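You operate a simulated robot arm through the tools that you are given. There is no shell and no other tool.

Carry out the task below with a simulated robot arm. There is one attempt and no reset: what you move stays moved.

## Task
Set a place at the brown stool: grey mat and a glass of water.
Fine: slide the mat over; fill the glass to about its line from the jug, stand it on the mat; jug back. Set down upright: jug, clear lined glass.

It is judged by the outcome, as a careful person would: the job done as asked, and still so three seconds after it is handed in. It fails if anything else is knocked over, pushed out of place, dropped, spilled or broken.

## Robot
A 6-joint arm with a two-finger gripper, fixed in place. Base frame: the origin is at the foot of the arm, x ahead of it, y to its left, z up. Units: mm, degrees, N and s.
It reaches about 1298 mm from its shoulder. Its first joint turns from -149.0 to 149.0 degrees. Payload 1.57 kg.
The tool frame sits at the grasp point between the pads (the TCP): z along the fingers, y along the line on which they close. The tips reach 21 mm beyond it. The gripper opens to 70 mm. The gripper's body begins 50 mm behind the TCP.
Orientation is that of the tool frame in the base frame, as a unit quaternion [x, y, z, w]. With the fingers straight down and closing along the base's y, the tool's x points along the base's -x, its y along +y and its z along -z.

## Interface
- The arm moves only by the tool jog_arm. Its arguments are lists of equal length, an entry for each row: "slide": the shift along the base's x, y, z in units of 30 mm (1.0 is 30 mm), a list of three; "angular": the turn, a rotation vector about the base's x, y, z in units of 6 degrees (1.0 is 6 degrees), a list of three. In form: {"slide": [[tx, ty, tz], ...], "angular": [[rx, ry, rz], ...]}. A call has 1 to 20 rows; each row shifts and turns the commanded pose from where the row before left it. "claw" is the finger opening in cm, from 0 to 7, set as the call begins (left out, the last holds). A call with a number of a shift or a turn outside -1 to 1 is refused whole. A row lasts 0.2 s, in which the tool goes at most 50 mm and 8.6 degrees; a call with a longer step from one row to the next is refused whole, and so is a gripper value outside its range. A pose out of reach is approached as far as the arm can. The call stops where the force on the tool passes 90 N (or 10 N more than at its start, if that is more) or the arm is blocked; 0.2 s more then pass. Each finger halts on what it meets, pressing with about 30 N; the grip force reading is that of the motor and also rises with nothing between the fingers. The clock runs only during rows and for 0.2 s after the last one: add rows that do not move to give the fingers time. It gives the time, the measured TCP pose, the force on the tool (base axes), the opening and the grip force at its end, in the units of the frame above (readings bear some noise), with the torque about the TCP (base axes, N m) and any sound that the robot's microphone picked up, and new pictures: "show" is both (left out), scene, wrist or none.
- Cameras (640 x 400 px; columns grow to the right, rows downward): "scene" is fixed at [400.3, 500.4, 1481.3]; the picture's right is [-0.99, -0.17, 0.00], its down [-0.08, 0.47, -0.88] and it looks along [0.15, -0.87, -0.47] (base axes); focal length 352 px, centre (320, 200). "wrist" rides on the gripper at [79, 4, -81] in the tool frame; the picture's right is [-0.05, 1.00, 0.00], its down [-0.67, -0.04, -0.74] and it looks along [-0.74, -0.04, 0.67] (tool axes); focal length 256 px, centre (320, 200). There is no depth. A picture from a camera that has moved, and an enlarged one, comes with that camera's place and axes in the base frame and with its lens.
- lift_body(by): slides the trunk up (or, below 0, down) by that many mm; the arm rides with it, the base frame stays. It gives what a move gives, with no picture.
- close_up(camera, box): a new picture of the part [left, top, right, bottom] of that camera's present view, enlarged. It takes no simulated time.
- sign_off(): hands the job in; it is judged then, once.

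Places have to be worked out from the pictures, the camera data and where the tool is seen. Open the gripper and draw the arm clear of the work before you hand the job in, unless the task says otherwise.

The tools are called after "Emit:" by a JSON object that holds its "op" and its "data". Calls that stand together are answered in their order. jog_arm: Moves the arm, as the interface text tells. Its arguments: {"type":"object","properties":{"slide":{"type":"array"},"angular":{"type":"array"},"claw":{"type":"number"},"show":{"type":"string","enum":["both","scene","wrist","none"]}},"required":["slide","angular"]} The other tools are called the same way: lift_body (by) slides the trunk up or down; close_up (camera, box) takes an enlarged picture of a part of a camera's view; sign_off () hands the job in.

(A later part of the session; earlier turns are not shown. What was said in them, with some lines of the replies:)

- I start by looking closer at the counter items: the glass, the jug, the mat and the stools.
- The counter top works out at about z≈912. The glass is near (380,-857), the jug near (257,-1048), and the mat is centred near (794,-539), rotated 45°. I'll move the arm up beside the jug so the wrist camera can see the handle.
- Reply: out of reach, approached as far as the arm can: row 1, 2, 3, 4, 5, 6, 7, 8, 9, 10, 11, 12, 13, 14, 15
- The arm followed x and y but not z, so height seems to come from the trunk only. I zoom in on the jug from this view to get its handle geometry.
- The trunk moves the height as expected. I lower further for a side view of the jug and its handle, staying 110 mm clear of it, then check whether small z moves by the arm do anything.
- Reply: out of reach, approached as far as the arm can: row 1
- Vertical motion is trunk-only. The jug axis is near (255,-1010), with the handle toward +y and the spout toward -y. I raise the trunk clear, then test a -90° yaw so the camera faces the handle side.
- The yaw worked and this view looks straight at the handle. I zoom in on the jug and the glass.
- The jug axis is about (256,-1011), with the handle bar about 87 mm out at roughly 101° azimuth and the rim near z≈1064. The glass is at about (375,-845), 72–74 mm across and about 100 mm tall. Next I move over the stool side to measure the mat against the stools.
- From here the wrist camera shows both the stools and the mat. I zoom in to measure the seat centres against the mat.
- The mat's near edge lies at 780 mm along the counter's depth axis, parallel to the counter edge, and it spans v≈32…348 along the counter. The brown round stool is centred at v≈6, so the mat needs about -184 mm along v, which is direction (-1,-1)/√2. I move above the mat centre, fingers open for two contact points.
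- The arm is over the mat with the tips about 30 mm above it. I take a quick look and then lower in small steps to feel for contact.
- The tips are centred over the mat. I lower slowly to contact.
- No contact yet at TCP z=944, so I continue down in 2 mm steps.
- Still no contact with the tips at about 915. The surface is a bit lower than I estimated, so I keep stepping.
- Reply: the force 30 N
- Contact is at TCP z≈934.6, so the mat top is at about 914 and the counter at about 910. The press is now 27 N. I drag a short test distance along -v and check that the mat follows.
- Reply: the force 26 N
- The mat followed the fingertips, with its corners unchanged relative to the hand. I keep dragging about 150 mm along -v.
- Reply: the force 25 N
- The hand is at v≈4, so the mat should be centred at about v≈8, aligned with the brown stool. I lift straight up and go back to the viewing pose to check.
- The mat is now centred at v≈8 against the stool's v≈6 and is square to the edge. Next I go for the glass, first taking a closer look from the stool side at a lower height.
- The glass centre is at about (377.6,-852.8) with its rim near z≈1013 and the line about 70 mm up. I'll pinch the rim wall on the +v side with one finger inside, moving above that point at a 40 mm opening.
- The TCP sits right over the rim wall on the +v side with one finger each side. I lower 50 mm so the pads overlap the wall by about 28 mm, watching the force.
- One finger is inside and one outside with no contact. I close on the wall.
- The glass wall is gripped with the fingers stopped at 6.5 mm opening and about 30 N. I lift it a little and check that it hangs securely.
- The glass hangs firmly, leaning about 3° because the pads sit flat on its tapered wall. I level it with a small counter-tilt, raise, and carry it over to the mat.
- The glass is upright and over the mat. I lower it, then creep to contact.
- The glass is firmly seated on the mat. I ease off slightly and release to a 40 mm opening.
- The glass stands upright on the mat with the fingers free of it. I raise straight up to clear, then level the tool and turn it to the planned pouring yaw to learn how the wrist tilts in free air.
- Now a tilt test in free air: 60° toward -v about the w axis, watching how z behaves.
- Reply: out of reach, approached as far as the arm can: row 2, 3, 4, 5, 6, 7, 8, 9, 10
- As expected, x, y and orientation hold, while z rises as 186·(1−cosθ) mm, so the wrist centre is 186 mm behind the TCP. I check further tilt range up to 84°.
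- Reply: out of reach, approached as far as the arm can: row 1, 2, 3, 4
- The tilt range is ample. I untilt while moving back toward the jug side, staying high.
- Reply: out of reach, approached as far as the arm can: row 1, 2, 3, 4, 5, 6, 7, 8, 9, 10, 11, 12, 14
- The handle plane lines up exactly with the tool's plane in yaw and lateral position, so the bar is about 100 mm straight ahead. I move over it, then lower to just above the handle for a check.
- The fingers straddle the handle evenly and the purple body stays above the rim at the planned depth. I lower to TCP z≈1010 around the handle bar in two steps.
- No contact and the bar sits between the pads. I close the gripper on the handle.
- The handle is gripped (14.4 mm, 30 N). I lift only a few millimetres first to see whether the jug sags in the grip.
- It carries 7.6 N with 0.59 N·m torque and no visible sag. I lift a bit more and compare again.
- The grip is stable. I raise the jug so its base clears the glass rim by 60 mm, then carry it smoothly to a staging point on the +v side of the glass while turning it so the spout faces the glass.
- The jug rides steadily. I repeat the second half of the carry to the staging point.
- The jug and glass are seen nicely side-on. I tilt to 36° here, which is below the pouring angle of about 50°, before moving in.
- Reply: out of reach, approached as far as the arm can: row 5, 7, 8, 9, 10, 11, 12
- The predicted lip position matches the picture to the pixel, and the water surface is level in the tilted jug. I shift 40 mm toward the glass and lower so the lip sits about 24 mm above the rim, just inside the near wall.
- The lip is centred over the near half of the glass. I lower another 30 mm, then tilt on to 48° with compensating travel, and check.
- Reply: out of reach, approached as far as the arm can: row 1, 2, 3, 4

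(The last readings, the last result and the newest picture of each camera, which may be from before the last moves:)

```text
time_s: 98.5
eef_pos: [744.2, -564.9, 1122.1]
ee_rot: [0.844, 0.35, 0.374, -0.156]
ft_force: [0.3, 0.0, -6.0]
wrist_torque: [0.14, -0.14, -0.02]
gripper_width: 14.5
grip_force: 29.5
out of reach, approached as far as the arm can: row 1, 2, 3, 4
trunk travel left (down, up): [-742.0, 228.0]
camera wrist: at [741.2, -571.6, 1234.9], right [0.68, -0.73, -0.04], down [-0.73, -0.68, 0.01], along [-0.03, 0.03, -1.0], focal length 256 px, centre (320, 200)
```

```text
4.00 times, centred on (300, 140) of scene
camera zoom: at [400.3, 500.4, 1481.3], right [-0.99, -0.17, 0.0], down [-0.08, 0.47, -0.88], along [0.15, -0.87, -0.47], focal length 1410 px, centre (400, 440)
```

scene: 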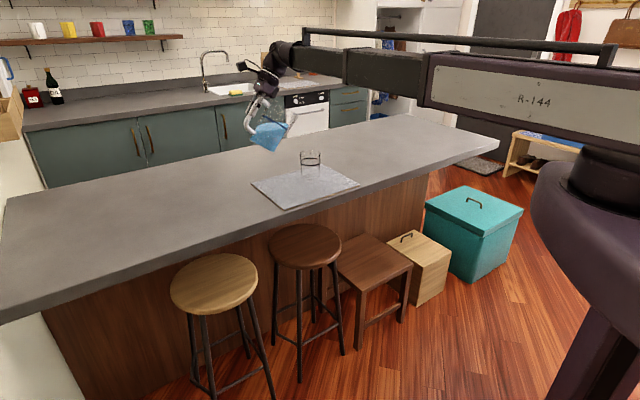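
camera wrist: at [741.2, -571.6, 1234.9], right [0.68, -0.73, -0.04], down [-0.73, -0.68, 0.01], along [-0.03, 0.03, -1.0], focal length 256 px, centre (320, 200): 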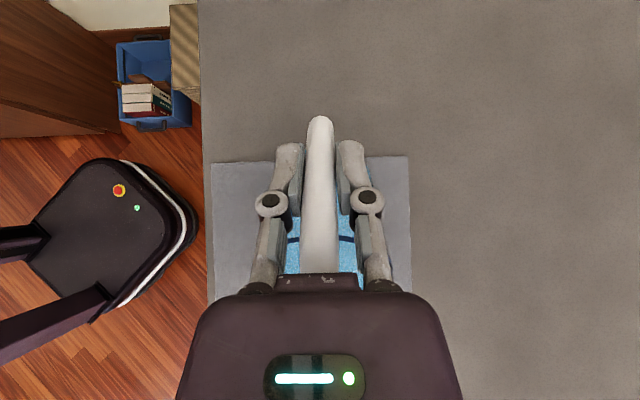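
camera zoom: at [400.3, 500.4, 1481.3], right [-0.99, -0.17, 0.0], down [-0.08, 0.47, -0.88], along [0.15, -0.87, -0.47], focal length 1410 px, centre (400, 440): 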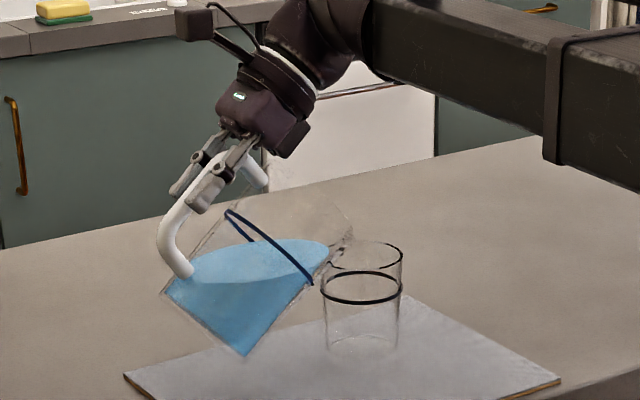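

Nothing is flowing yet, with the water close to the lip. I tilt on in small 2° steps, watching the weight and the glass.

Emit:
{"op": "jog_arm", "data": {"slide": [[-0.067, -0.067, 0], [-0.067, -0.067, 0], [0, 0, 0], [0, 0, 0]], "angular": [[0.2357, -0.2357, 0], [0.2357, -0.2357, 0], [0, 0, 0], [0, 0, 0]], "show": "none"}}

Emit:
{"op": "close_up", "data": {"camera": "scene", "box": [240, 90, 360, 190]}}

```text
time_s: 99.5
eef_pos: [739.1, -569.6, 1131.8]
ee_rot: [0.83, 0.345, 0.404, -0.169]
ft_force: [0.1, -0.3, -7.2]
wrist_torque: [0.11, -0.14, 0.0]
gripper_width: 14.4
grip_force: 29.9
out of reach, approached as far as the arm can: row 1, 2
trunk travel left (down, up): [-742.0, 228.0]
```

```text
4.00 times, centred on (300, 140) of scene
camera zoom: at [400.3, 500.4, 1481.3], right [-0.99, -0.17, 0.0], down [-0.08, 0.47, -0.88], along [0.15, -0.87, -0.47], focal length 1410 px, centre (400, 440)
```

zoom: 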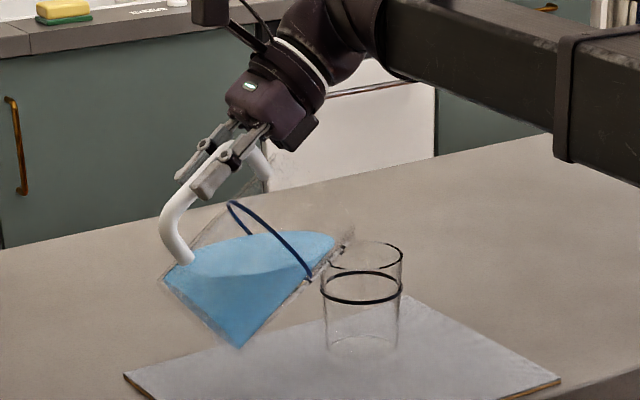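

At 52° the water is near the lip but has not spilled over. I go another 4°.

Emit:
{"op": "jog_arm", "data": {"slide": [[-0.077, -0.077, 0], [-0.077, -0.077, 0], [0, 0, 0], [0, 0, 0]], "angular": [[0.2357, -0.2357, 0], [0.2357, -0.2357, 0], [0, 0, 0], [0, 0, 0]], "show": "none"}}

Emit:
{"op": "close_up", "data": {"camera": "scene", "box": [240, 90, 360, 190]}}

```text
time_s: 100.5
eef_pos: [736.8, -572.4, 1143.7]
ee_rot: [0.816, 0.338, 0.433, -0.179]
ft_force: [-0.3, 0.4, -7.2]
wrist_torque: [0.08, -0.07, 0.0]
gripper_width: 14.5
grip_force: 30.2
out of reach, approached as far as the arm can: row 1, 2
trunk travel left (down, up): [-742.0, 228.0]
```

```text
4.00 times, centred on (300, 140) of scene
camera zoom: at [400.3, 500.4, 1481.3], right [-0.99, -0.17, 0.0], down [-0.08, 0.47, -0.88], along [0.15, -0.87, -0.47], focal length 1410 px, centre (400, 440)
```

zoom: 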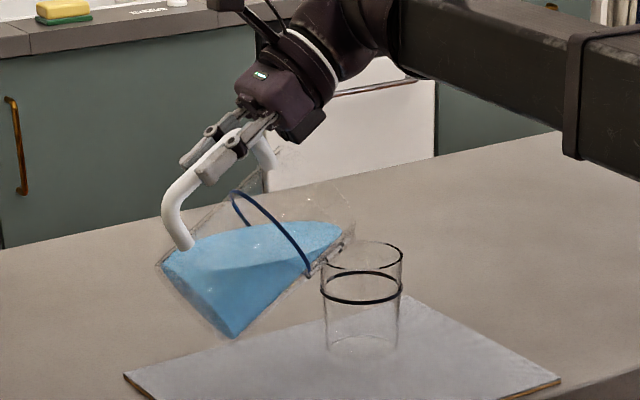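

The water is right at the lip at 56°. I take single 2° steps with pauses now.

Emit:
{"op": "jog_arm", "data": {"slide": [[-0.08, -0.08, 0], [0, 0, 0], [0, 0, 0]], "angular": [[0.2357, -0.2357, 0], [0, 0, 0], [0, 0, 0]], "show": "none"}}

Emit:
{"op": "close_up", "data": {"camera": "scene", "box": [260, 100, 350, 190]}}

```text
time_s: 101.3
eef_pos: [732.0, -577.2, 1147.0]
ee_rot: [0.808, 0.335, 0.447, -0.186]
ft_force: [-0.6, -0.3, -7.6]
wrist_torque: [0.04, -0.07, -0.02]
gripper_width: 14.5
grip_force: 29.9
out of reach, approached as far as the arm can: row 1
trunk travel left (down, up): [-742.0, 228.0]
```

```text
4.44 times, centred on (305, 145) of scene
camera zoom: at [400.3, 500.4, 1481.3], right [-0.99, -0.17, 0.0], down [-0.08, 0.47, -0.88], along [0.15, -0.87, -0.47], focal length 1566 px, centre (387, 444)
```

zoom: 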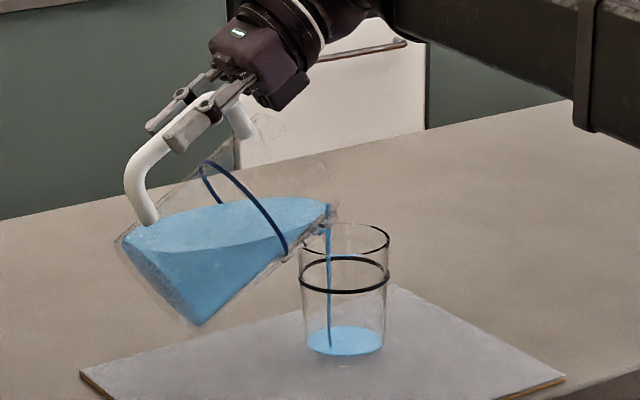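

It's pouring cleanly into the glass. I hold this tilt and let it flow, checking the level.

Emit:
{"op": "jog_arm", "data": {"slide": [[0, 0, 0], [0, 0, 0], [0, 0, 0]], "angular": [[0, 0, 0], [0, 0, 0], [0, 0, 0]], "show": "none"}}

Emit:
{"op": "close_up", "data": {"camera": "scene", "box": [260, 100, 350, 190]}}

```text
time_s: 102.1
eef_pos: [732.0, -574.5, 1147.4]
ee_rot: [0.809, 0.335, 0.447, -0.186]
ft_force: [0.1, -0.8, -7.7]
wrist_torque: [0.1, -0.08, 0.04]
gripper_width: 14.3
grip_force: 29.7
trunk travel left (down, up): [-742.0, 228.0]
```

```text
4.44 times, centred on (305, 145) of scene
camera zoom: at [400.3, 500.4, 1481.3], right [-0.99, -0.17, 0.0], down [-0.08, 0.47, -0.88], along [0.15, -0.87, -0.47], focal length 1566 px, centre (387, 444)
```

zoom: 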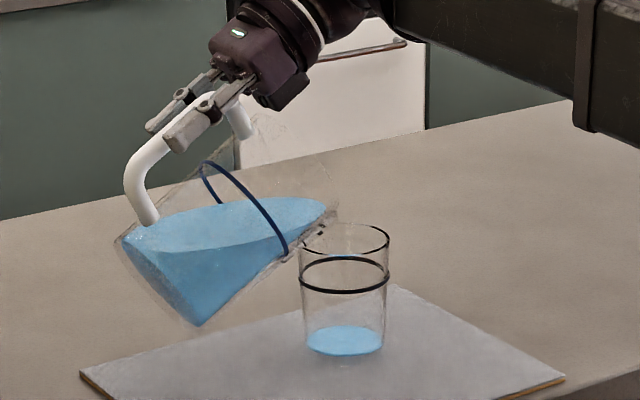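

The flow stopped at equilibrium, so each further degree releases a controlled amount. I tilt another 4° and let it drain.

Emit:
{"op": "jog_arm", "data": {"slide": [[-0.087, -0.087, 0], [0, 0, 0], [-0.087, -0.087, 0], [0, 0, 0], [0, 0, 0], [0, 0, 0], [0, 0, 0], [0, 0, 0]], "angular": [[0.2357, -0.2357, 0], [0, 0, 0], [0.2357, -0.2357, 0], [0, 0, 0], [0, 0, 0], [0, 0, 0], [0, 0, 0], [0, 0, 0]], "show": "none"}}

Emit:
{"op": "close_up", "data": {"camera": "scene", "box": [260, 100, 350, 190]}}

```text
time_s: 103.9
eef_pos: [727.8, -581.2, 1159.5]
ee_rot: [0.793, 0.327, 0.475, -0.196]
ft_force: [-0.5, -0.3, -6.4]
wrist_torque: [0.0, -0.03, 0.02]
gripper_width: 14.5
grip_force: 29.8
out of reach, approached as far as the arm can: row 1, 3
trunk travel left (down, up): [-742.0, 228.0]
```

```text
4.44 times, centred on (305, 145) of scene
camera zoom: at [400.3, 500.4, 1481.3], right [-0.99, -0.17, 0.0], down [-0.08, 0.47, -0.88], along [0.15, -0.87, -0.47], focal length 1566 px, centre (387, 444)
```

zoom: 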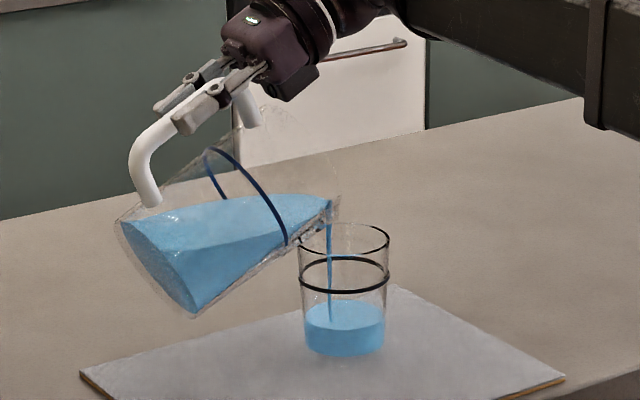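

The glass is around 40% of the way to the line and still flowing. I let it finish.

Emit:
{"op": "jog_arm", "data": {"slide": [[0, 0, 0], [0, 0, 0], [0, 0, 0], [0, 0, 0]], "angular": [[0, 0, 0], [0, 0, 0], [0, 0, 0], [0, 0, 0]], "show": "none"}}

Emit:
{"op": "close_up", "data": {"camera": "scene", "box": [260, 100, 350, 190]}}

```text
time_s: 104.9
eef_pos: [727.2, -581.0, 1159.8]
ee_rot: [0.793, 0.328, 0.474, -0.197]
ft_force: [0.2, 0.1, -6.3]
wrist_torque: [0.03, -0.03, 0.01]
gripper_width: 14.4
grip_force: 29.8
trunk travel left (down, up): [-742.0, 228.0]
```

```text
4.44 times, centred on (305, 145) of scene
camera zoom: at [400.3, 500.4, 1481.3], right [-0.99, -0.17, 0.0], down [-0.08, 0.47, -0.88], along [0.15, -0.87, -0.47], focal length 1566 px, centre (387, 444)
```

zoom: 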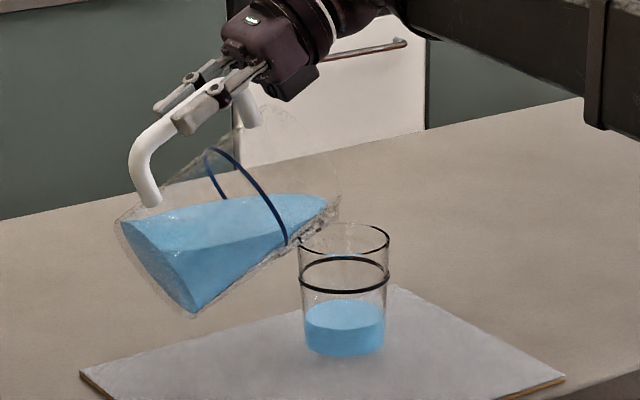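

It settled at roughly 38% of the line height. Another 4° follows, with lip compensation.

Emit:
{"op": "jog_arm", "data": {"slide": [[-0.093, -0.093, 0], [0, 0, 0], [-0.093, -0.093, 0], [0, 0, 0], [0, 0, 0], [0, 0, 0], [0, 0, 0], [0, 0, 0], [0, 0, 0], [0, 0, 0], [0, 0, 0]], "angular": [[0.2357, -0.2357, 0], [0, 0, 0], [0.2357, -0.2357, 0], [0, 0, 0], [0, 0, 0], [0, 0, 0], [0, 0, 0], [0, 0, 0], [0, 0, 0], [0, 0, 0], [0, 0, 0]], "show": "none"}}

Emit:
{"op": "close_up", "data": {"camera": "scene", "box": [260, 100, 350, 190]}}

```text
time_s: 107.3
eef_pos: [721.0, -585.8, 1170.1]
ee_rot: [0.776, 0.321, 0.502, -0.208]
ft_force: [0.4, -0.3, -6.3]
wrist_torque: [0.01, 0.0, -0.02]
gripper_width: 14.1
grip_force: 30.4
out of reach, approached as far as the arm can: row 1, 3
trunk travel left (down, up): [-742.0, 228.0]
```

```text
4.44 times, centred on (305, 145) of scene
camera zoom: at [400.3, 500.4, 1481.3], right [-0.99, -0.17, 0.0], down [-0.08, 0.47, -0.88], along [0.15, -0.87, -0.47], focal length 1566 px, centre (387, 444)
```

zoom: 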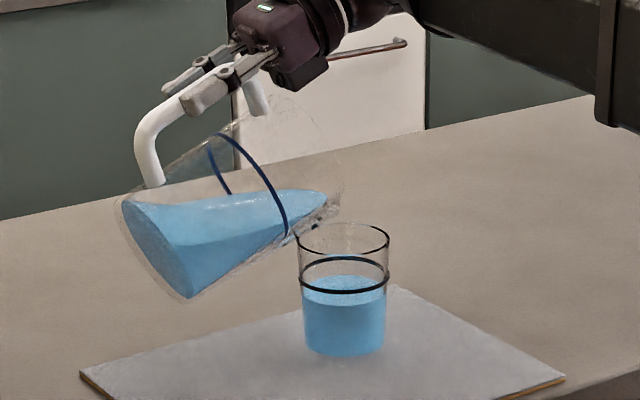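

The level is now about 10–12 mm below the line. I add a small 1.5° step and let it settle.

Emit:
{"op": "jog_arm", "data": {"slide": [[-0.073, -0.073, 0], [0, 0, 0], [0, 0, 0], [0, 0, 0], [0, 0, 0], [0, 0, 0], [0, 0, 0], [0, 0, 0]], "angular": [[0.177, -0.177, 0], [0, 0, 0], [0, 0, 0], [0, 0, 0], [0, 0, 0], [0, 0, 0], [0, 0, 0], [0, 0, 0]], "show": "none"}}

Emit:
{"op": "close_up", "data": {"camera": "scene", "box": [285, 135, 335, 185]}}

Emit:
{"op": "close_up", "data": {"camera": "scene", "box": [260, 100, 350, 190]}}

```text
time_s: 109.1
eef_pos: [719.1, -589.4, 1175.5]
ee_rot: [0.769, 0.319, 0.511, -0.212]
ft_force: [-0.3, 0.0, -6.2]
wrist_torque: [-0.03, -0.03, -0.04]
gripper_width: 14.2
grip_force: 29.4
out of reach, approached as far as the arm can: row 1
trunk travel left (down, up): [-742.0, 228.0]
```

```text
8.00 times, centred on (310, 160) of scene
camera zoom: at [400.3, 500.4, 1481.3], right [-0.99, -0.17, 0.0], down [-0.08, 0.47, -0.88], along [0.15, -0.87, -0.47], focal length 2820 px, centre (400, 520)
```

zoom: 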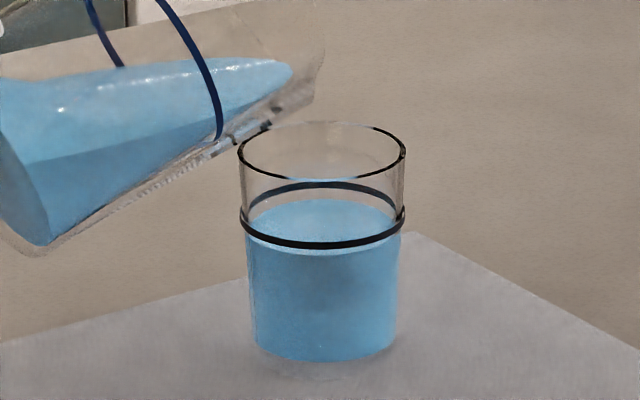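

```text
4.44 times, centred on (305, 145) of scene
camera zoom: at [400.3, 500.4, 1481.3], right [-0.99, -0.17, 0.0], down [-0.08, 0.47, -0.88], along [0.15, -0.87, -0.47], focal length 1566 px, centre (387, 444)
```

zoom: 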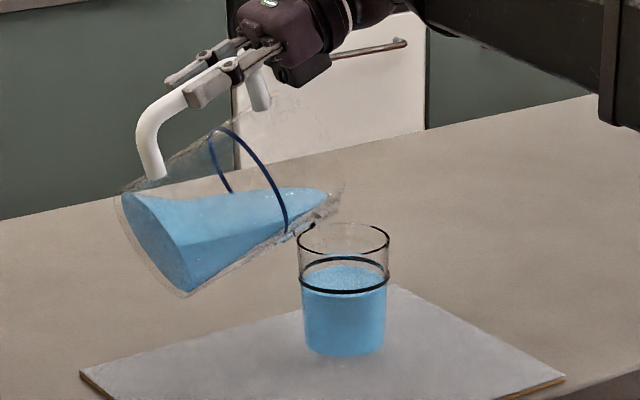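

The level is about 5 mm under the line. A final tiny 0.9° step should bring it right to it.

Emit:
{"op": "jog_arm", "data": {"slide": [[-0.045, -0.045, 0], [0, 0, 0], [0, 0, 0], [0, 0, 0], [0, 0, 0], [0, 0, 0], [0, 0, 0], [0, 0, 0]], "angular": [[0.106, -0.106, 0], [0, 0, 0], [0, 0, 0], [0, 0, 0], [0, 0, 0], [0, 0, 0], [0, 0, 0], [0, 0, 0]], "show": "none"}}

Emit:
{"op": "close_up", "data": {"camera": "scene", "box": [285, 135, 335, 185]}}

```text
time_s: 110.9
eef_pos: [717.5, -590.4, 1177.6]
ee_rot: [0.765, 0.317, 0.518, -0.215]
ft_force: [0.5, -0.5, -5.6]
wrist_torque: [0.0, 0.01, -0.02]
gripper_width: 14.5
grip_force: 29.8
trunk travel left (down, up): [-742.0, 228.0]
```

```text
8.00 times, centred on (310, 160) of scene
camera zoom: at [400.3, 500.4, 1481.3], right [-0.99, -0.17, 0.0], down [-0.08, 0.47, -0.88], along [0.15, -0.87, -0.47], focal length 2820 px, centre (400, 520)
```

zoom: 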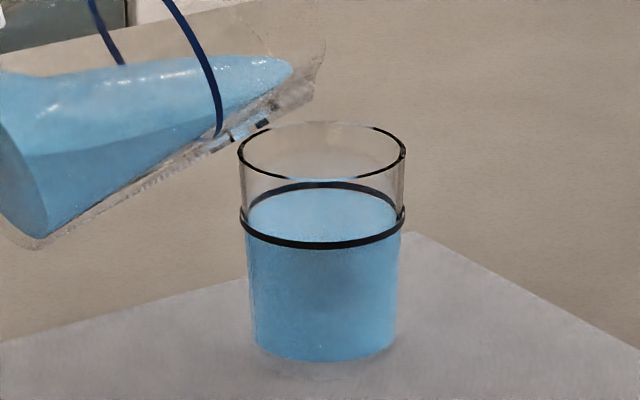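

The water is at the line. I stop here and tilt the jug back along the reverse path to 35°, keeping the lip over the glass, then raise.

Emit:
{"op": "jog_arm", "data": {"slide": [[0.07, 0.07, 0], [0.09, 0.09, 0], [0.1, 0.1, 0], [0.105, 0.105, 0], [0.105, 0.105, 0], [0.11, 0.11, 0], [0.11, 0.11, 0], [0.115, 0.115, 0], [0.115, 0.115, 0], [0.115, 0.115, 0], [0.115, 0.115, 0], [0, 0, 0]], "angular": [[-0.3535, 0.3535, 0], [-0.3535, 0.3535, 0], [-0.3535, 0.3535, 0], [-0.3535, 0.3535, 0], [-0.3535, 0.3535, 0], [-0.3535, 0.3535, 0], [-0.3535, 0.3535, 0], [-0.3535, 0.3535, 0], [-0.3535, 0.3535, 0], [-0.3535, 0.3535, 0], [-0.3535, 0.3535, 0], [0, 0, 0]], "show": "none"}}

Emit:
{"op": "close_up", "data": {"camera": "scene", "box": [240, 90, 360, 190]}}

Emit:
{"op": "lift_body", "data": {"by": 128}}

```text
time_s: 113.5
eef_pos: [752.9, -555.3, 1094.2]
ee_rot: [0.88, 0.365, 0.28, -0.116]
ft_force: [-0.8, 0.1, -4.7]
wrist_torque: [0.14, -0.19, -0.02]
gripper_width: 14.0
grip_force: 29.9
out of reach, approached as far as the arm can: row 1, 2, 3, 4, 5, 6, 7, 8, 9, 10, 11
trunk travel left (down, up): [-742.0, 228.0]
```

```text
4.00 times, centred on (300, 140) of scene
camera zoom: at [400.3, 500.4, 1481.3], right [-0.99, -0.17, 0.0], down [-0.08, 0.47, -0.88], along [0.15, -0.87, -0.47], focal length 1410 px, centre (400, 440)
```

zoom: 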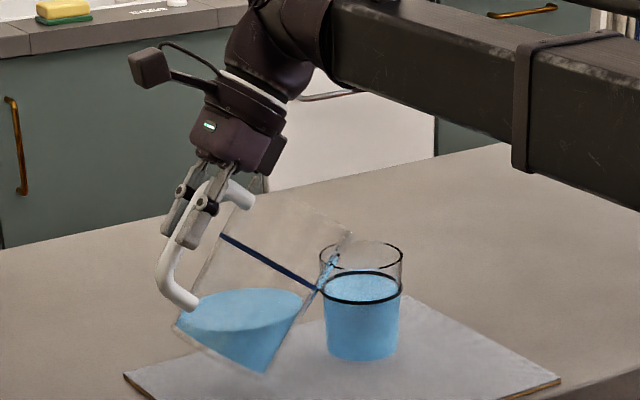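

```text
time_s: 115.1
eef_pos: [752.7, -556.0, 1222.4]
ee_rot: [0.88, 0.364, 0.281, -0.116]
ft_force: [-0.9, 0.3, -5.4]
wrist_torque: [0.15, -0.18, -0.01]
gripper_width: 14.3
grip_force: 29.8
trunk travel left (down, up): [-870.0, 100.0]
```

The jug is clear above the glass. I bring it fully upright while backing off, then check the glass, mat and jug.

Emit:
{"op": "jog_arm", "data": {"slide": [[0.1, 0.1, 0], [0.1, 0.1, 0], [0.1, 0.1, 0], [0.1, 0.1, 0], [0.1, 0.1, 0], [0.1, 0.1, 0], [0.1, 0.1, 0], [0.1, 0.1, 0], [0.1, 0.1, 0], [0.1, 0.1, 0], [0, 0, 0], [0, 0, 0], [0, 0, 0]], "angular": [[-0.3476, 0.3476, 0], [-0.3476, 0.3476, 0], [-0.3476, 0.3476, 0], [-0.3476, 0.3476, 0], [-0.3476, 0.3476, 0], [-0.3476, 0.3476, 0], [-0.3476, 0.3476, 0], [-0.3476, 0.3476, 0], [-0.3476, 0.3476, 0], [-0.3476, 0.3476, 0], [-0.3476, 0.3476, 0], [-0.3476, 0.3476, 0], [0, 0, 0]]}}

Emit:
{"op": "close_up", "data": {"camera": "scene", "box": [210, 70, 370, 210]}}

Emit:
{"op": "close_up", "data": {"camera": "scene", "box": [285, 135, 335, 185]}}

```text
time_s: 117.9
eef_pos: [782.9, -526.0, 1188.2]
ee_rot: [0.924, 0.383, -0.001, 0.0]
ft_force: [0.9, 0.3, -5.6]
wrist_torque: [0.3, -0.35, 0.0]
gripper_width: 14.5
grip_force: 29.6
out of reach, approached as far as the arm can: row 1, 2, 3, 4, 5, 6, 8, 11
trunk travel left (down, up): [-870.0, 100.0]
camera wrist: at [842.0, -470.8, 1269.4], right [0.67, -0.74, 0.0], down [-0.49, -0.44, 0.75], along [-0.56, -0.5, -0.67], focal length 256 px, centre (320, 200)
```

scene: 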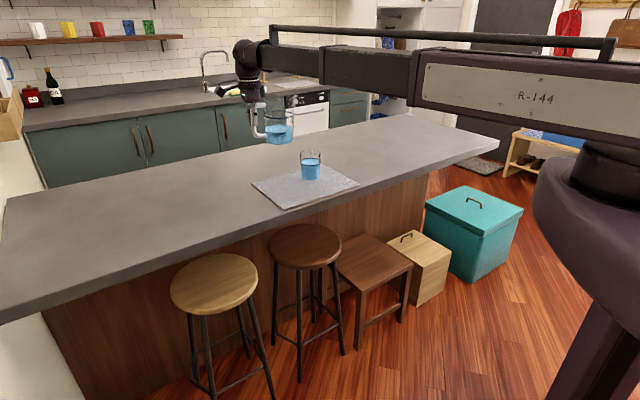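
wrist: 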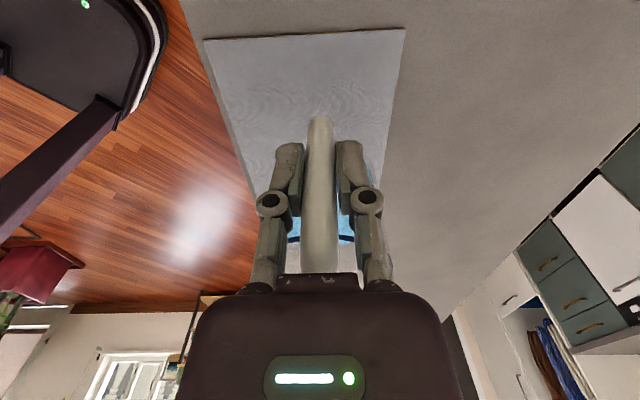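

```text
2.86 times, centred on (290, 140) of scene
camera zoom: at [400.3, 500.4, 1481.3], right [-0.99, -0.17, 0.0], down [-0.08, 0.47, -0.88], along [0.15, -0.87, -0.47], focal length 1007 px, centre (406, 371)
```

zoom: 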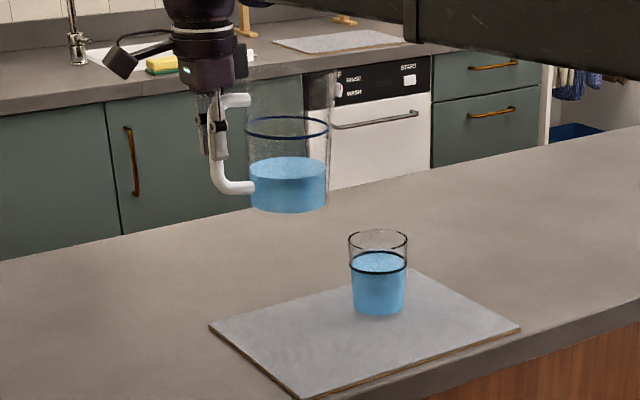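

```text
8.00 times, centred on (310, 160) of scene
camera zoom: at [400.3, 500.4, 1481.3], right [-0.99, -0.17, 0.0], down [-0.08, 0.47, -0.88], along [0.15, -0.87, -0.47], focal length 2820 px, centre (400, 520)
```

zoom: 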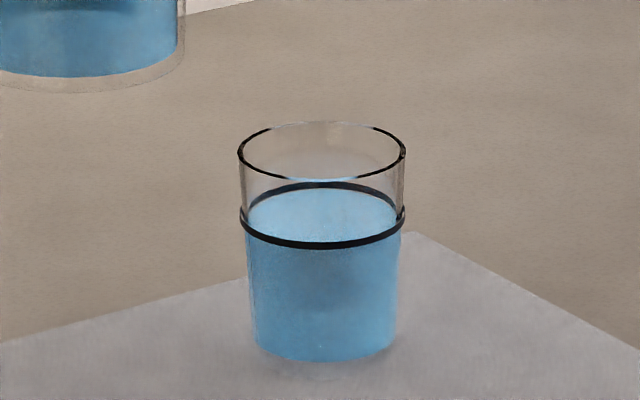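

The glass is filled right to its line with no drips. Now I carry the jug back along the reverse path, high above the glass.

Emit:
{"op": "jog_arm", "data": {"slide": [[-0.15, -0.11, 0], [-0.35, -0.26, 0], [-0.5, -0.37, 0], [-0.5, -0.37, 0], [-0.5, -0.37, 0], [-0.5, -0.37, 0], [-0.5, -0.37, 0], [-0.5, -0.37, 0], [-0.5, -0.37, 0], [-0.5, -0.37, 0], [-0.5, -0.37, 0], [-0.5, -0.37, 0], [-0.5, -0.37, 0], [-0.5, -0.37, 0], [-0.5, -0.37, 0], [-0.5, -0.37, 0], [-0.5, -0.37, 0], [-0.5, -0.37, 0], [-0.35, -0.26, 0], [-0.15, -0.11, 0]], "angular": [[0, 0, 0.1], [0, 0, 0.2], [0, 0, 0.25], [0, 0, 0.25], [0, 0, 0.25], [0, 0, 0.25], [0, 0, 0.25], [0, 0, 0.25], [0, 0, 0.25], [0, 0, 0.25], [0, 0, 0.25], [0, 0, 0.25], [0, 0, 0.25], [0, 0, 0.25], [0, 0, 0.25], [0, 0, 0.25], [0, 0, 0.25], [0, 0, 0.25], [0, 0, 0.2], [0, 0, 0.1]], "show": "none"}}

Emit:
{"op": "jog_arm", "data": {"slide": [[-0.15, -0.11, 0], [-0.35, -0.26, 0], [-0.5, -0.37, 0], [-0.5, -0.37, 0], [-0.5, -0.37, 0], [-0.5, -0.37, 0], [-0.5, -0.37, 0], [-0.5, -0.37, 0], [-0.5, -0.37, 0], [-0.5, -0.37, 0], [-0.5, -0.37, 0], [-0.5, -0.37, 0], [-0.5, -0.37, 0], [-0.5, -0.37, 0], [-0.5, -0.37, 0], [-0.5, -0.37, 0], [-0.5, -0.37, 0], [-0.5, -0.37, 0], [-0.34, -0.26, 0], [-0.15, -0.11, 0]], "angular": [[0, 0, 0.1], [0, 0, 0.2], [0, 0, 0.258], [0, 0, 0.258], [0, 0, 0.258], [0, 0, 0.258], [0, 0, 0.258], [0, 0, 0.258], [0, 0, 0.258], [0, 0, 0.258], [0, 0, 0.258], [0, 0, 0.258], [0, 0, 0.258], [0, 0, 0.258], [0, 0, 0.258], [0, 0, 0.258], [0, 0, 0.258], [0, 0, 0.258], [0, 0, 0.2], [0, 0, 0.1]]}}

```text
time_s: 122.1
eef_pos: [512.8, -726.5, 1187.5]
ee_rot: [0.806, 0.592, -0.001, 0.001]
ft_force: [0.2, 0.4, -6.3]
wrist_torque: [0.42, -0.12, -0.01]
gripper_width: 14.3
grip_force: 29.8
trunk travel left (down, up): [-870.0, 100.0]
```

```text
time_s: 126.3
eef_pos: [242.6, -925.5, 1187.7]
ee_rot: [0.637, 0.771, 0.0, 0.001]
ft_force: [0.1, 0.2, -5.4]
wrist_torque: [0.43, 0.08, -0.01]
gripper_width: 14.2
grip_force: 30.0
trunk travel left (down, up): [-870.0, 100.0]
camera wrist: at [231.1, -845.9, 1269.4], right [0.99, 0.14, 0.0], down [0.09, -0.66, 0.75], along [0.1, -0.74, -0.67], focal length 256 px, centre (320, 200)
```

scene: 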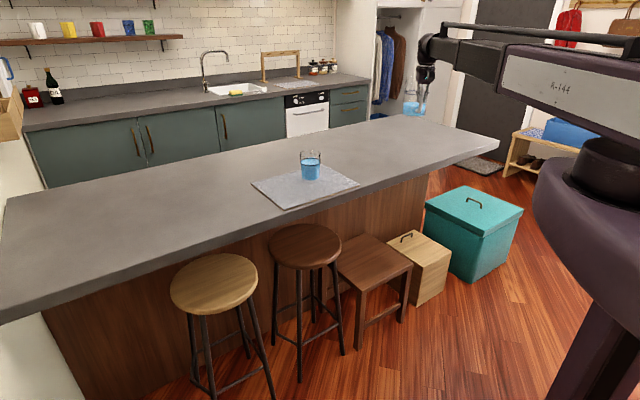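
wrist: 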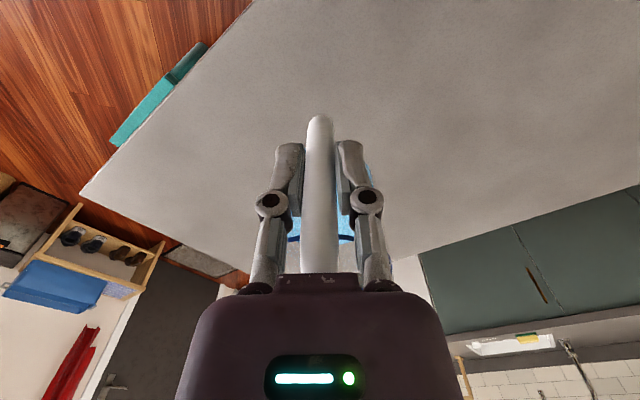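

The jug is back above its original spot. I lower to about 10 mm above the counter and check that it is upright.

Emit:
{"op": "lift_body", "data": {"by": -168}}

Emit:
{"op": "close_up", "data": {"camera": "scene", "box": [350, 70, 470, 170]}}

Emit:
{"op": "lift_body", "data": {"by": -6}}

Emit:
{"op": "lift_body", "data": {"by": -2}}

```text
time_s: 128.2
eef_pos: [242.8, -925.1, 1020.4]
ee_rot: [0.636, 0.772, 0.0, 0.001]
ft_force: [0.3, 0.5, -5.6]
wrist_torque: [0.45, 0.09, -0.03]
gripper_width: 14.3
grip_force: 29.9
trunk travel left (down, up): [-702.0, 268.0]
```

```text
4.00 times, centred on (410, 120) of scene
camera zoom: at [400.3, 500.4, 1481.3], right [-0.99, -0.17, 0.0], down [-0.08, 0.47, -0.88], along [0.15, -0.87, -0.47], focal length 1410 px, centre (-40, 520)
```

zoom: 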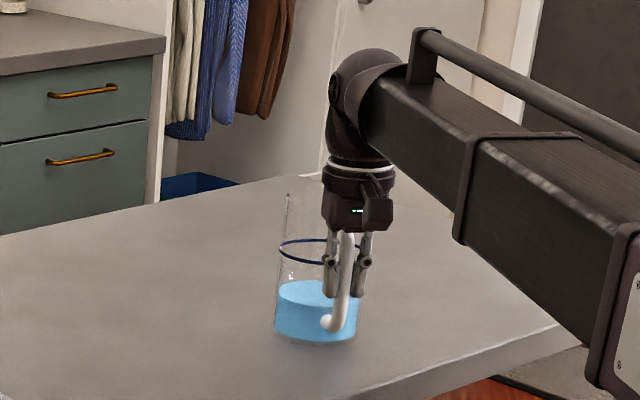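

```text
time_s: 128.7
eef_pos: [243.9, -924.5, 1015.8]
ee_rot: [0.636, 0.771, -0.001, 0.001]
ft_force: [0.2, -0.8, 3.2]
wrist_torque: [-0.78, -0.12, 0.02]
gripper_width: 14.5
grip_force: 30.2
trunk travel left (down, up): [-696.0, 274.0]
```

```text
time_s: 129.3
eef_pos: [242.5, -925.4, 1013.0]
ee_rot: [0.636, 0.772, -0.001, 0.0]
ft_force: [-1.1, 2.6, 4.5]
wrist_torque: [-0.62, -0.13, 0.02]
gripper_width: 14.5
grip_force: 29.6
trunk travel left (down, up): [-694.0, 276.0]
```

The base has touched, spout side first, because the jug sagged about 2° in the grip. I continue gently down so it seats flat.

Emit:
{"op": "lift_body", "data": {"by": -1.5}}

Emit:
{"op": "lift_body", "data": {"by": -1}}

Emit:
{"op": "close_up", "data": {"camera": "scene", "box": [350, 70, 470, 170]}}

```text
time_s: 129.8
eef_pos: [241.9, -923.7, 1013.2]
ee_rot: [0.636, 0.772, 0.0, 0.0]
ft_force: [-1.1, 4.5, 5.6]
wrist_torque: [-0.66, -0.09, -0.01]
gripper_width: 14.6
grip_force: 30.2
trunk travel left (down, up): [-693.0, 277.0]
```

```text
time_s: 130.3
eef_pos: [243.0, -925.0, 1012.3]
ee_rot: [0.636, 0.772, -0.001, 0.002]
ft_force: [-0.3, 4.1, 5.9]
wrist_torque: [-0.42, -0.09, 0.02]
gripper_width: 14.3
grip_force: 30.0
trunk travel left (down, up): [-692.0, 278.0]
```

```text
4.00 times, centred on (410, 120) of scene
camera zoom: at [400.3, 500.4, 1481.3], right [-0.99, -0.17, 0.0], down [-0.08, 0.47, -0.88], along [0.15, -0.87, -0.47], focal length 1410 px, centre (-40, 520)
```

zoom: 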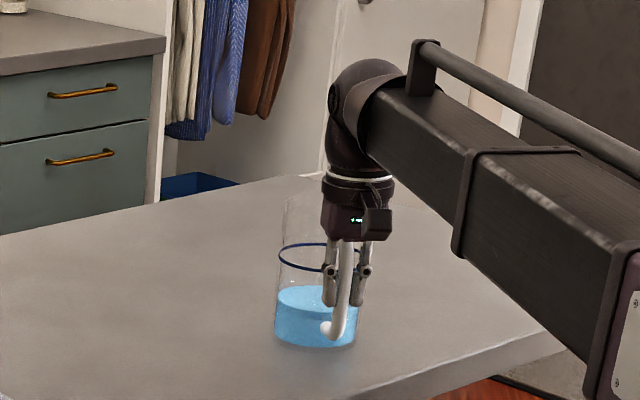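

The jug is essentially at its original height. I take one more millimetre down and then open the gripper.

Emit:
{"op": "lift_body", "data": {"by": -1}}

Emit:
{"op": "jog_arm", "data": {"slide": [[0, 0, 0], [0, 0, 0], [0, 0, 0], [0, 0, 0], [0, 0, 0], [0, 0, 0]], "angular": [[0, 0, 0], [0, 0, 0], [0, 0, 0], [0, 0, 0], [0, 0, 0], [0, 0, 0]], "claw": 7, "show": "wrist"}}

Emit:
{"op": "close_up", "data": {"camera": "scene", "box": [350, 70, 470, 170]}}

```text
time_s: 130.8
eef_pos: [242.7, -924.9, 1010.8]
ee_rot: [0.636, 0.772, -0.001, 0.001]
ft_force: [0.1, 1.2, 17.3]
wrist_torque: [-0.53, -0.1, -0.01]
gripper_width: 14.0
grip_force: 29.4
trunk travel left (down, up): [-691.0, 279.0]
```

```text
time_s: 132.2
eef_pos: [243.6, -926.2, 1009.9]
ee_rot: [0.636, 0.772, -0.001, 0.0]
ft_force: [-0.8, 0.0, 0.8]
wrist_torque: [-0.01, -0.02, -0.04]
gripper_width: 70.0
grip_force: 0.1
trunk travel left (down, up): [-691.0, 279.0]
camera wrist: at [231.0, -845.1, 1090.4], right [0.99, 0.14, 0.0], down [0.09, -0.66, 0.75], along [0.1, -0.74, -0.67], focal length 256 px, centre (320, 200)
```

wrist: 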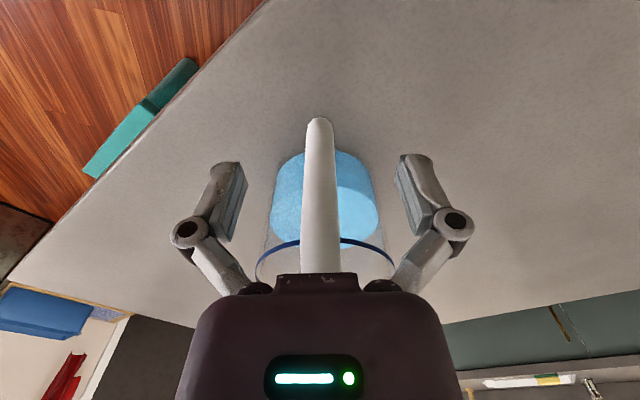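

```text
4.00 times, centred on (410, 120) of scene
camera zoom: at [400.3, 500.4, 1481.3], right [-0.99, -0.17, 0.0], down [-0.08, 0.47, -0.88], along [0.15, -0.87, -0.47], focal length 1410 px, centre (-40, 520)
```

zoom: 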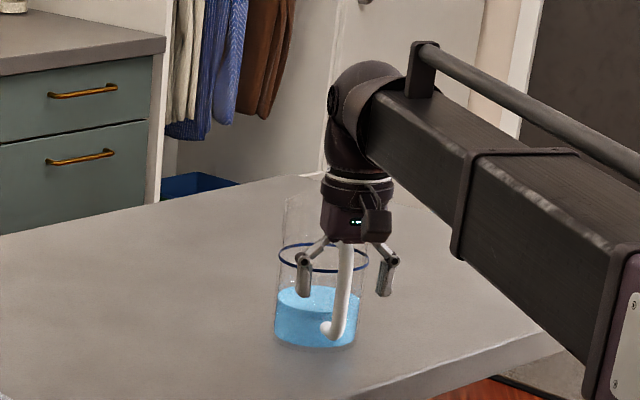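

The jug stands upright on its original spot with the fingers clear. I raise straight up off the handle and then draw the arm back near its starting pose.

Emit:
{"op": "lift_body", "data": {"by": 100}}

Emit:
{"op": "lift_body", "data": {"by": 167}}

Emit:
{"op": "jog_arm", "data": {"slide": [[0, 0.9, 0], [0, 0.9, 0], [0, 0.9, 0], [0, 0.9, 0], [0, 0.9, 0], [0, 0.9, 0], [0, 0.9, 0], [0, 0.9, 0], [0, 0.9, 0], [0, 0.9, 0], [0, 0.9, 0], [0, 0.9, 0], [0, 0.9, 0], [0, 0, 0]], "angular": [[0, 0, 0], [0, 0, 0], [0, 0, 0], [0, 0, 0], [0, 0, 0], [0, 0, 0], [0, 0, 0], [0, 0, 0], [0, 0, 0], [0, 0, 0], [0, 0, 0], [0, 0, 0], [0, 0, 0], [0, 0, 0]]}}

Emit:
{"op": "close_up", "data": {"camera": "scene", "box": [350, 100, 450, 180]}}

Emit:
{"op": "close_up", "data": {"camera": "scene", "box": [160, 130, 420, 330]}}

```text
time_s: 133.5
eef_pos: [243.2, -924.7, 1109.4]
ee_rot: [0.637, 0.771, 0.0, 0.001]
ft_force: [-0.3, 0.7, -0.1]
wrist_torque: [-0.01, 0.03, 0.01]
gripper_width: 70.4
grip_force: 0.0
trunk travel left (down, up): [-791.0, 179.0]
```

```text
time_s: 135.4
eef_pos: [242.5, -924.4, 1276.4]
ee_rot: [0.636, 0.772, -0.001, 0.001]
ft_force: [-0.1, -0.4, 0.4]
wrist_torque: [-0.02, 0.01, 0.0]
gripper_width: 70.1
grip_force: 0.1
trunk travel left (down, up): [-958.0, 12.0]
```

```text
time_s: 138.4
eef_pos: [243.7, -574.9, 1277.2]
ee_rot: [0.636, 0.772, 0.0, 0.001]
ft_force: [0.4, 0.0, 0.4]
wrist_torque: [0.01, -0.03, 0.01]
gripper_width: 70.1
grip_force: 0.0
trunk travel left (down, up): [-958.0, 12.0]
camera wrist: at [231.2, -494.8, 1357.2], right [0.99, 0.14, 0.0], down [0.09, -0.66, 0.75], along [0.1, -0.74, -0.67], focal length 256 px, centre (320, 200)
```

scene: 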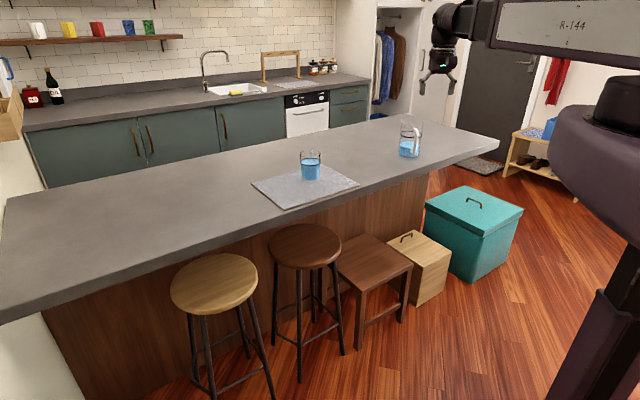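
wrist: 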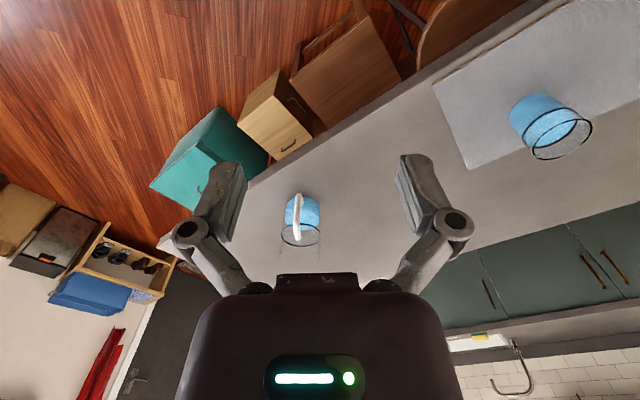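

```text
5.00 times, centred on (400, 140) of scene
camera zoom: at [400.3, 500.4, 1481.3], right [-0.99, -0.17, 0.0], down [-0.08, 0.47, -0.88], along [0.15, -0.87, -0.47], focal length 1762 px, centre (-80, 500)
```

zoom: 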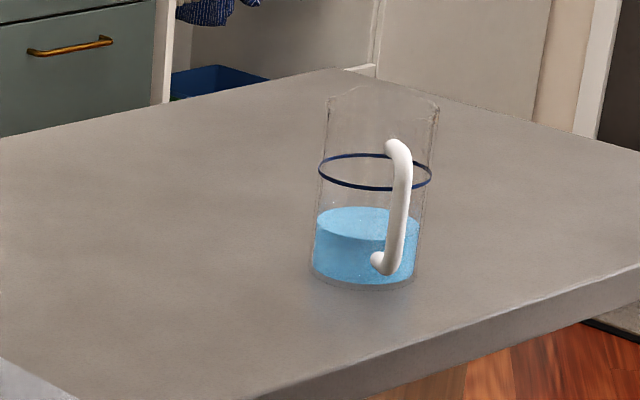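

```text
2.00 times, centred on (290, 230) of scene
camera zoom: at [400.3, 500.4, 1481.3], right [-0.99, -0.17, 0.0], down [-0.08, 0.47, -0.88], along [0.15, -0.87, -0.47], focal length 705 px, centre (380, 140)
```

zoom: 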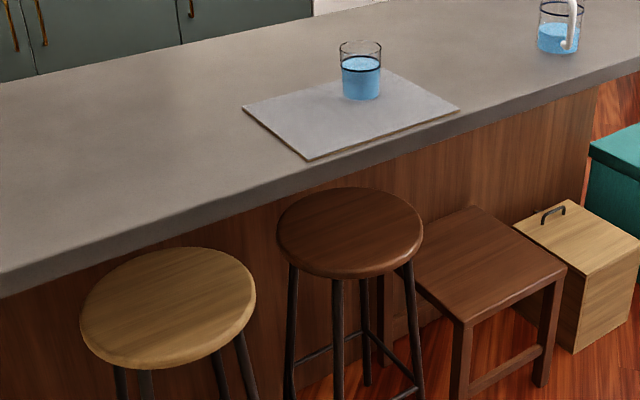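

The mat is square in front of the brown stool, and the glass stands upright on it, filled to its line. The jug is back on its original spot, nothing else has moved, and the arm is clear with the gripper open. I hand the job in.

Emit:
{"op": "sign_off", "data": {}}

```text
The job is handed in.
```

The place is set at the brown stool, and I've handed the job in; I haven't seen the judging result.

- **Mat:** it slid along the counter and is now centred on the round brown bar stool, to within a few millimetres, and square to the counter edge. I read "the brown stool" as that one, not the low square brown seat next to it.
- **Glass:** it is filled to its line and stands upright on the mat. I moved it there empty and poured in place; I saw no drips.
- **Jug:** it is upright, back on its original spot with the handle facing the same way. It sagged about 2° in the grip on the way back and sat flat again when I set it down.

Nothing else in the scene appears to have moved. The gripper is open and the arm is drawn clear of the counter items.
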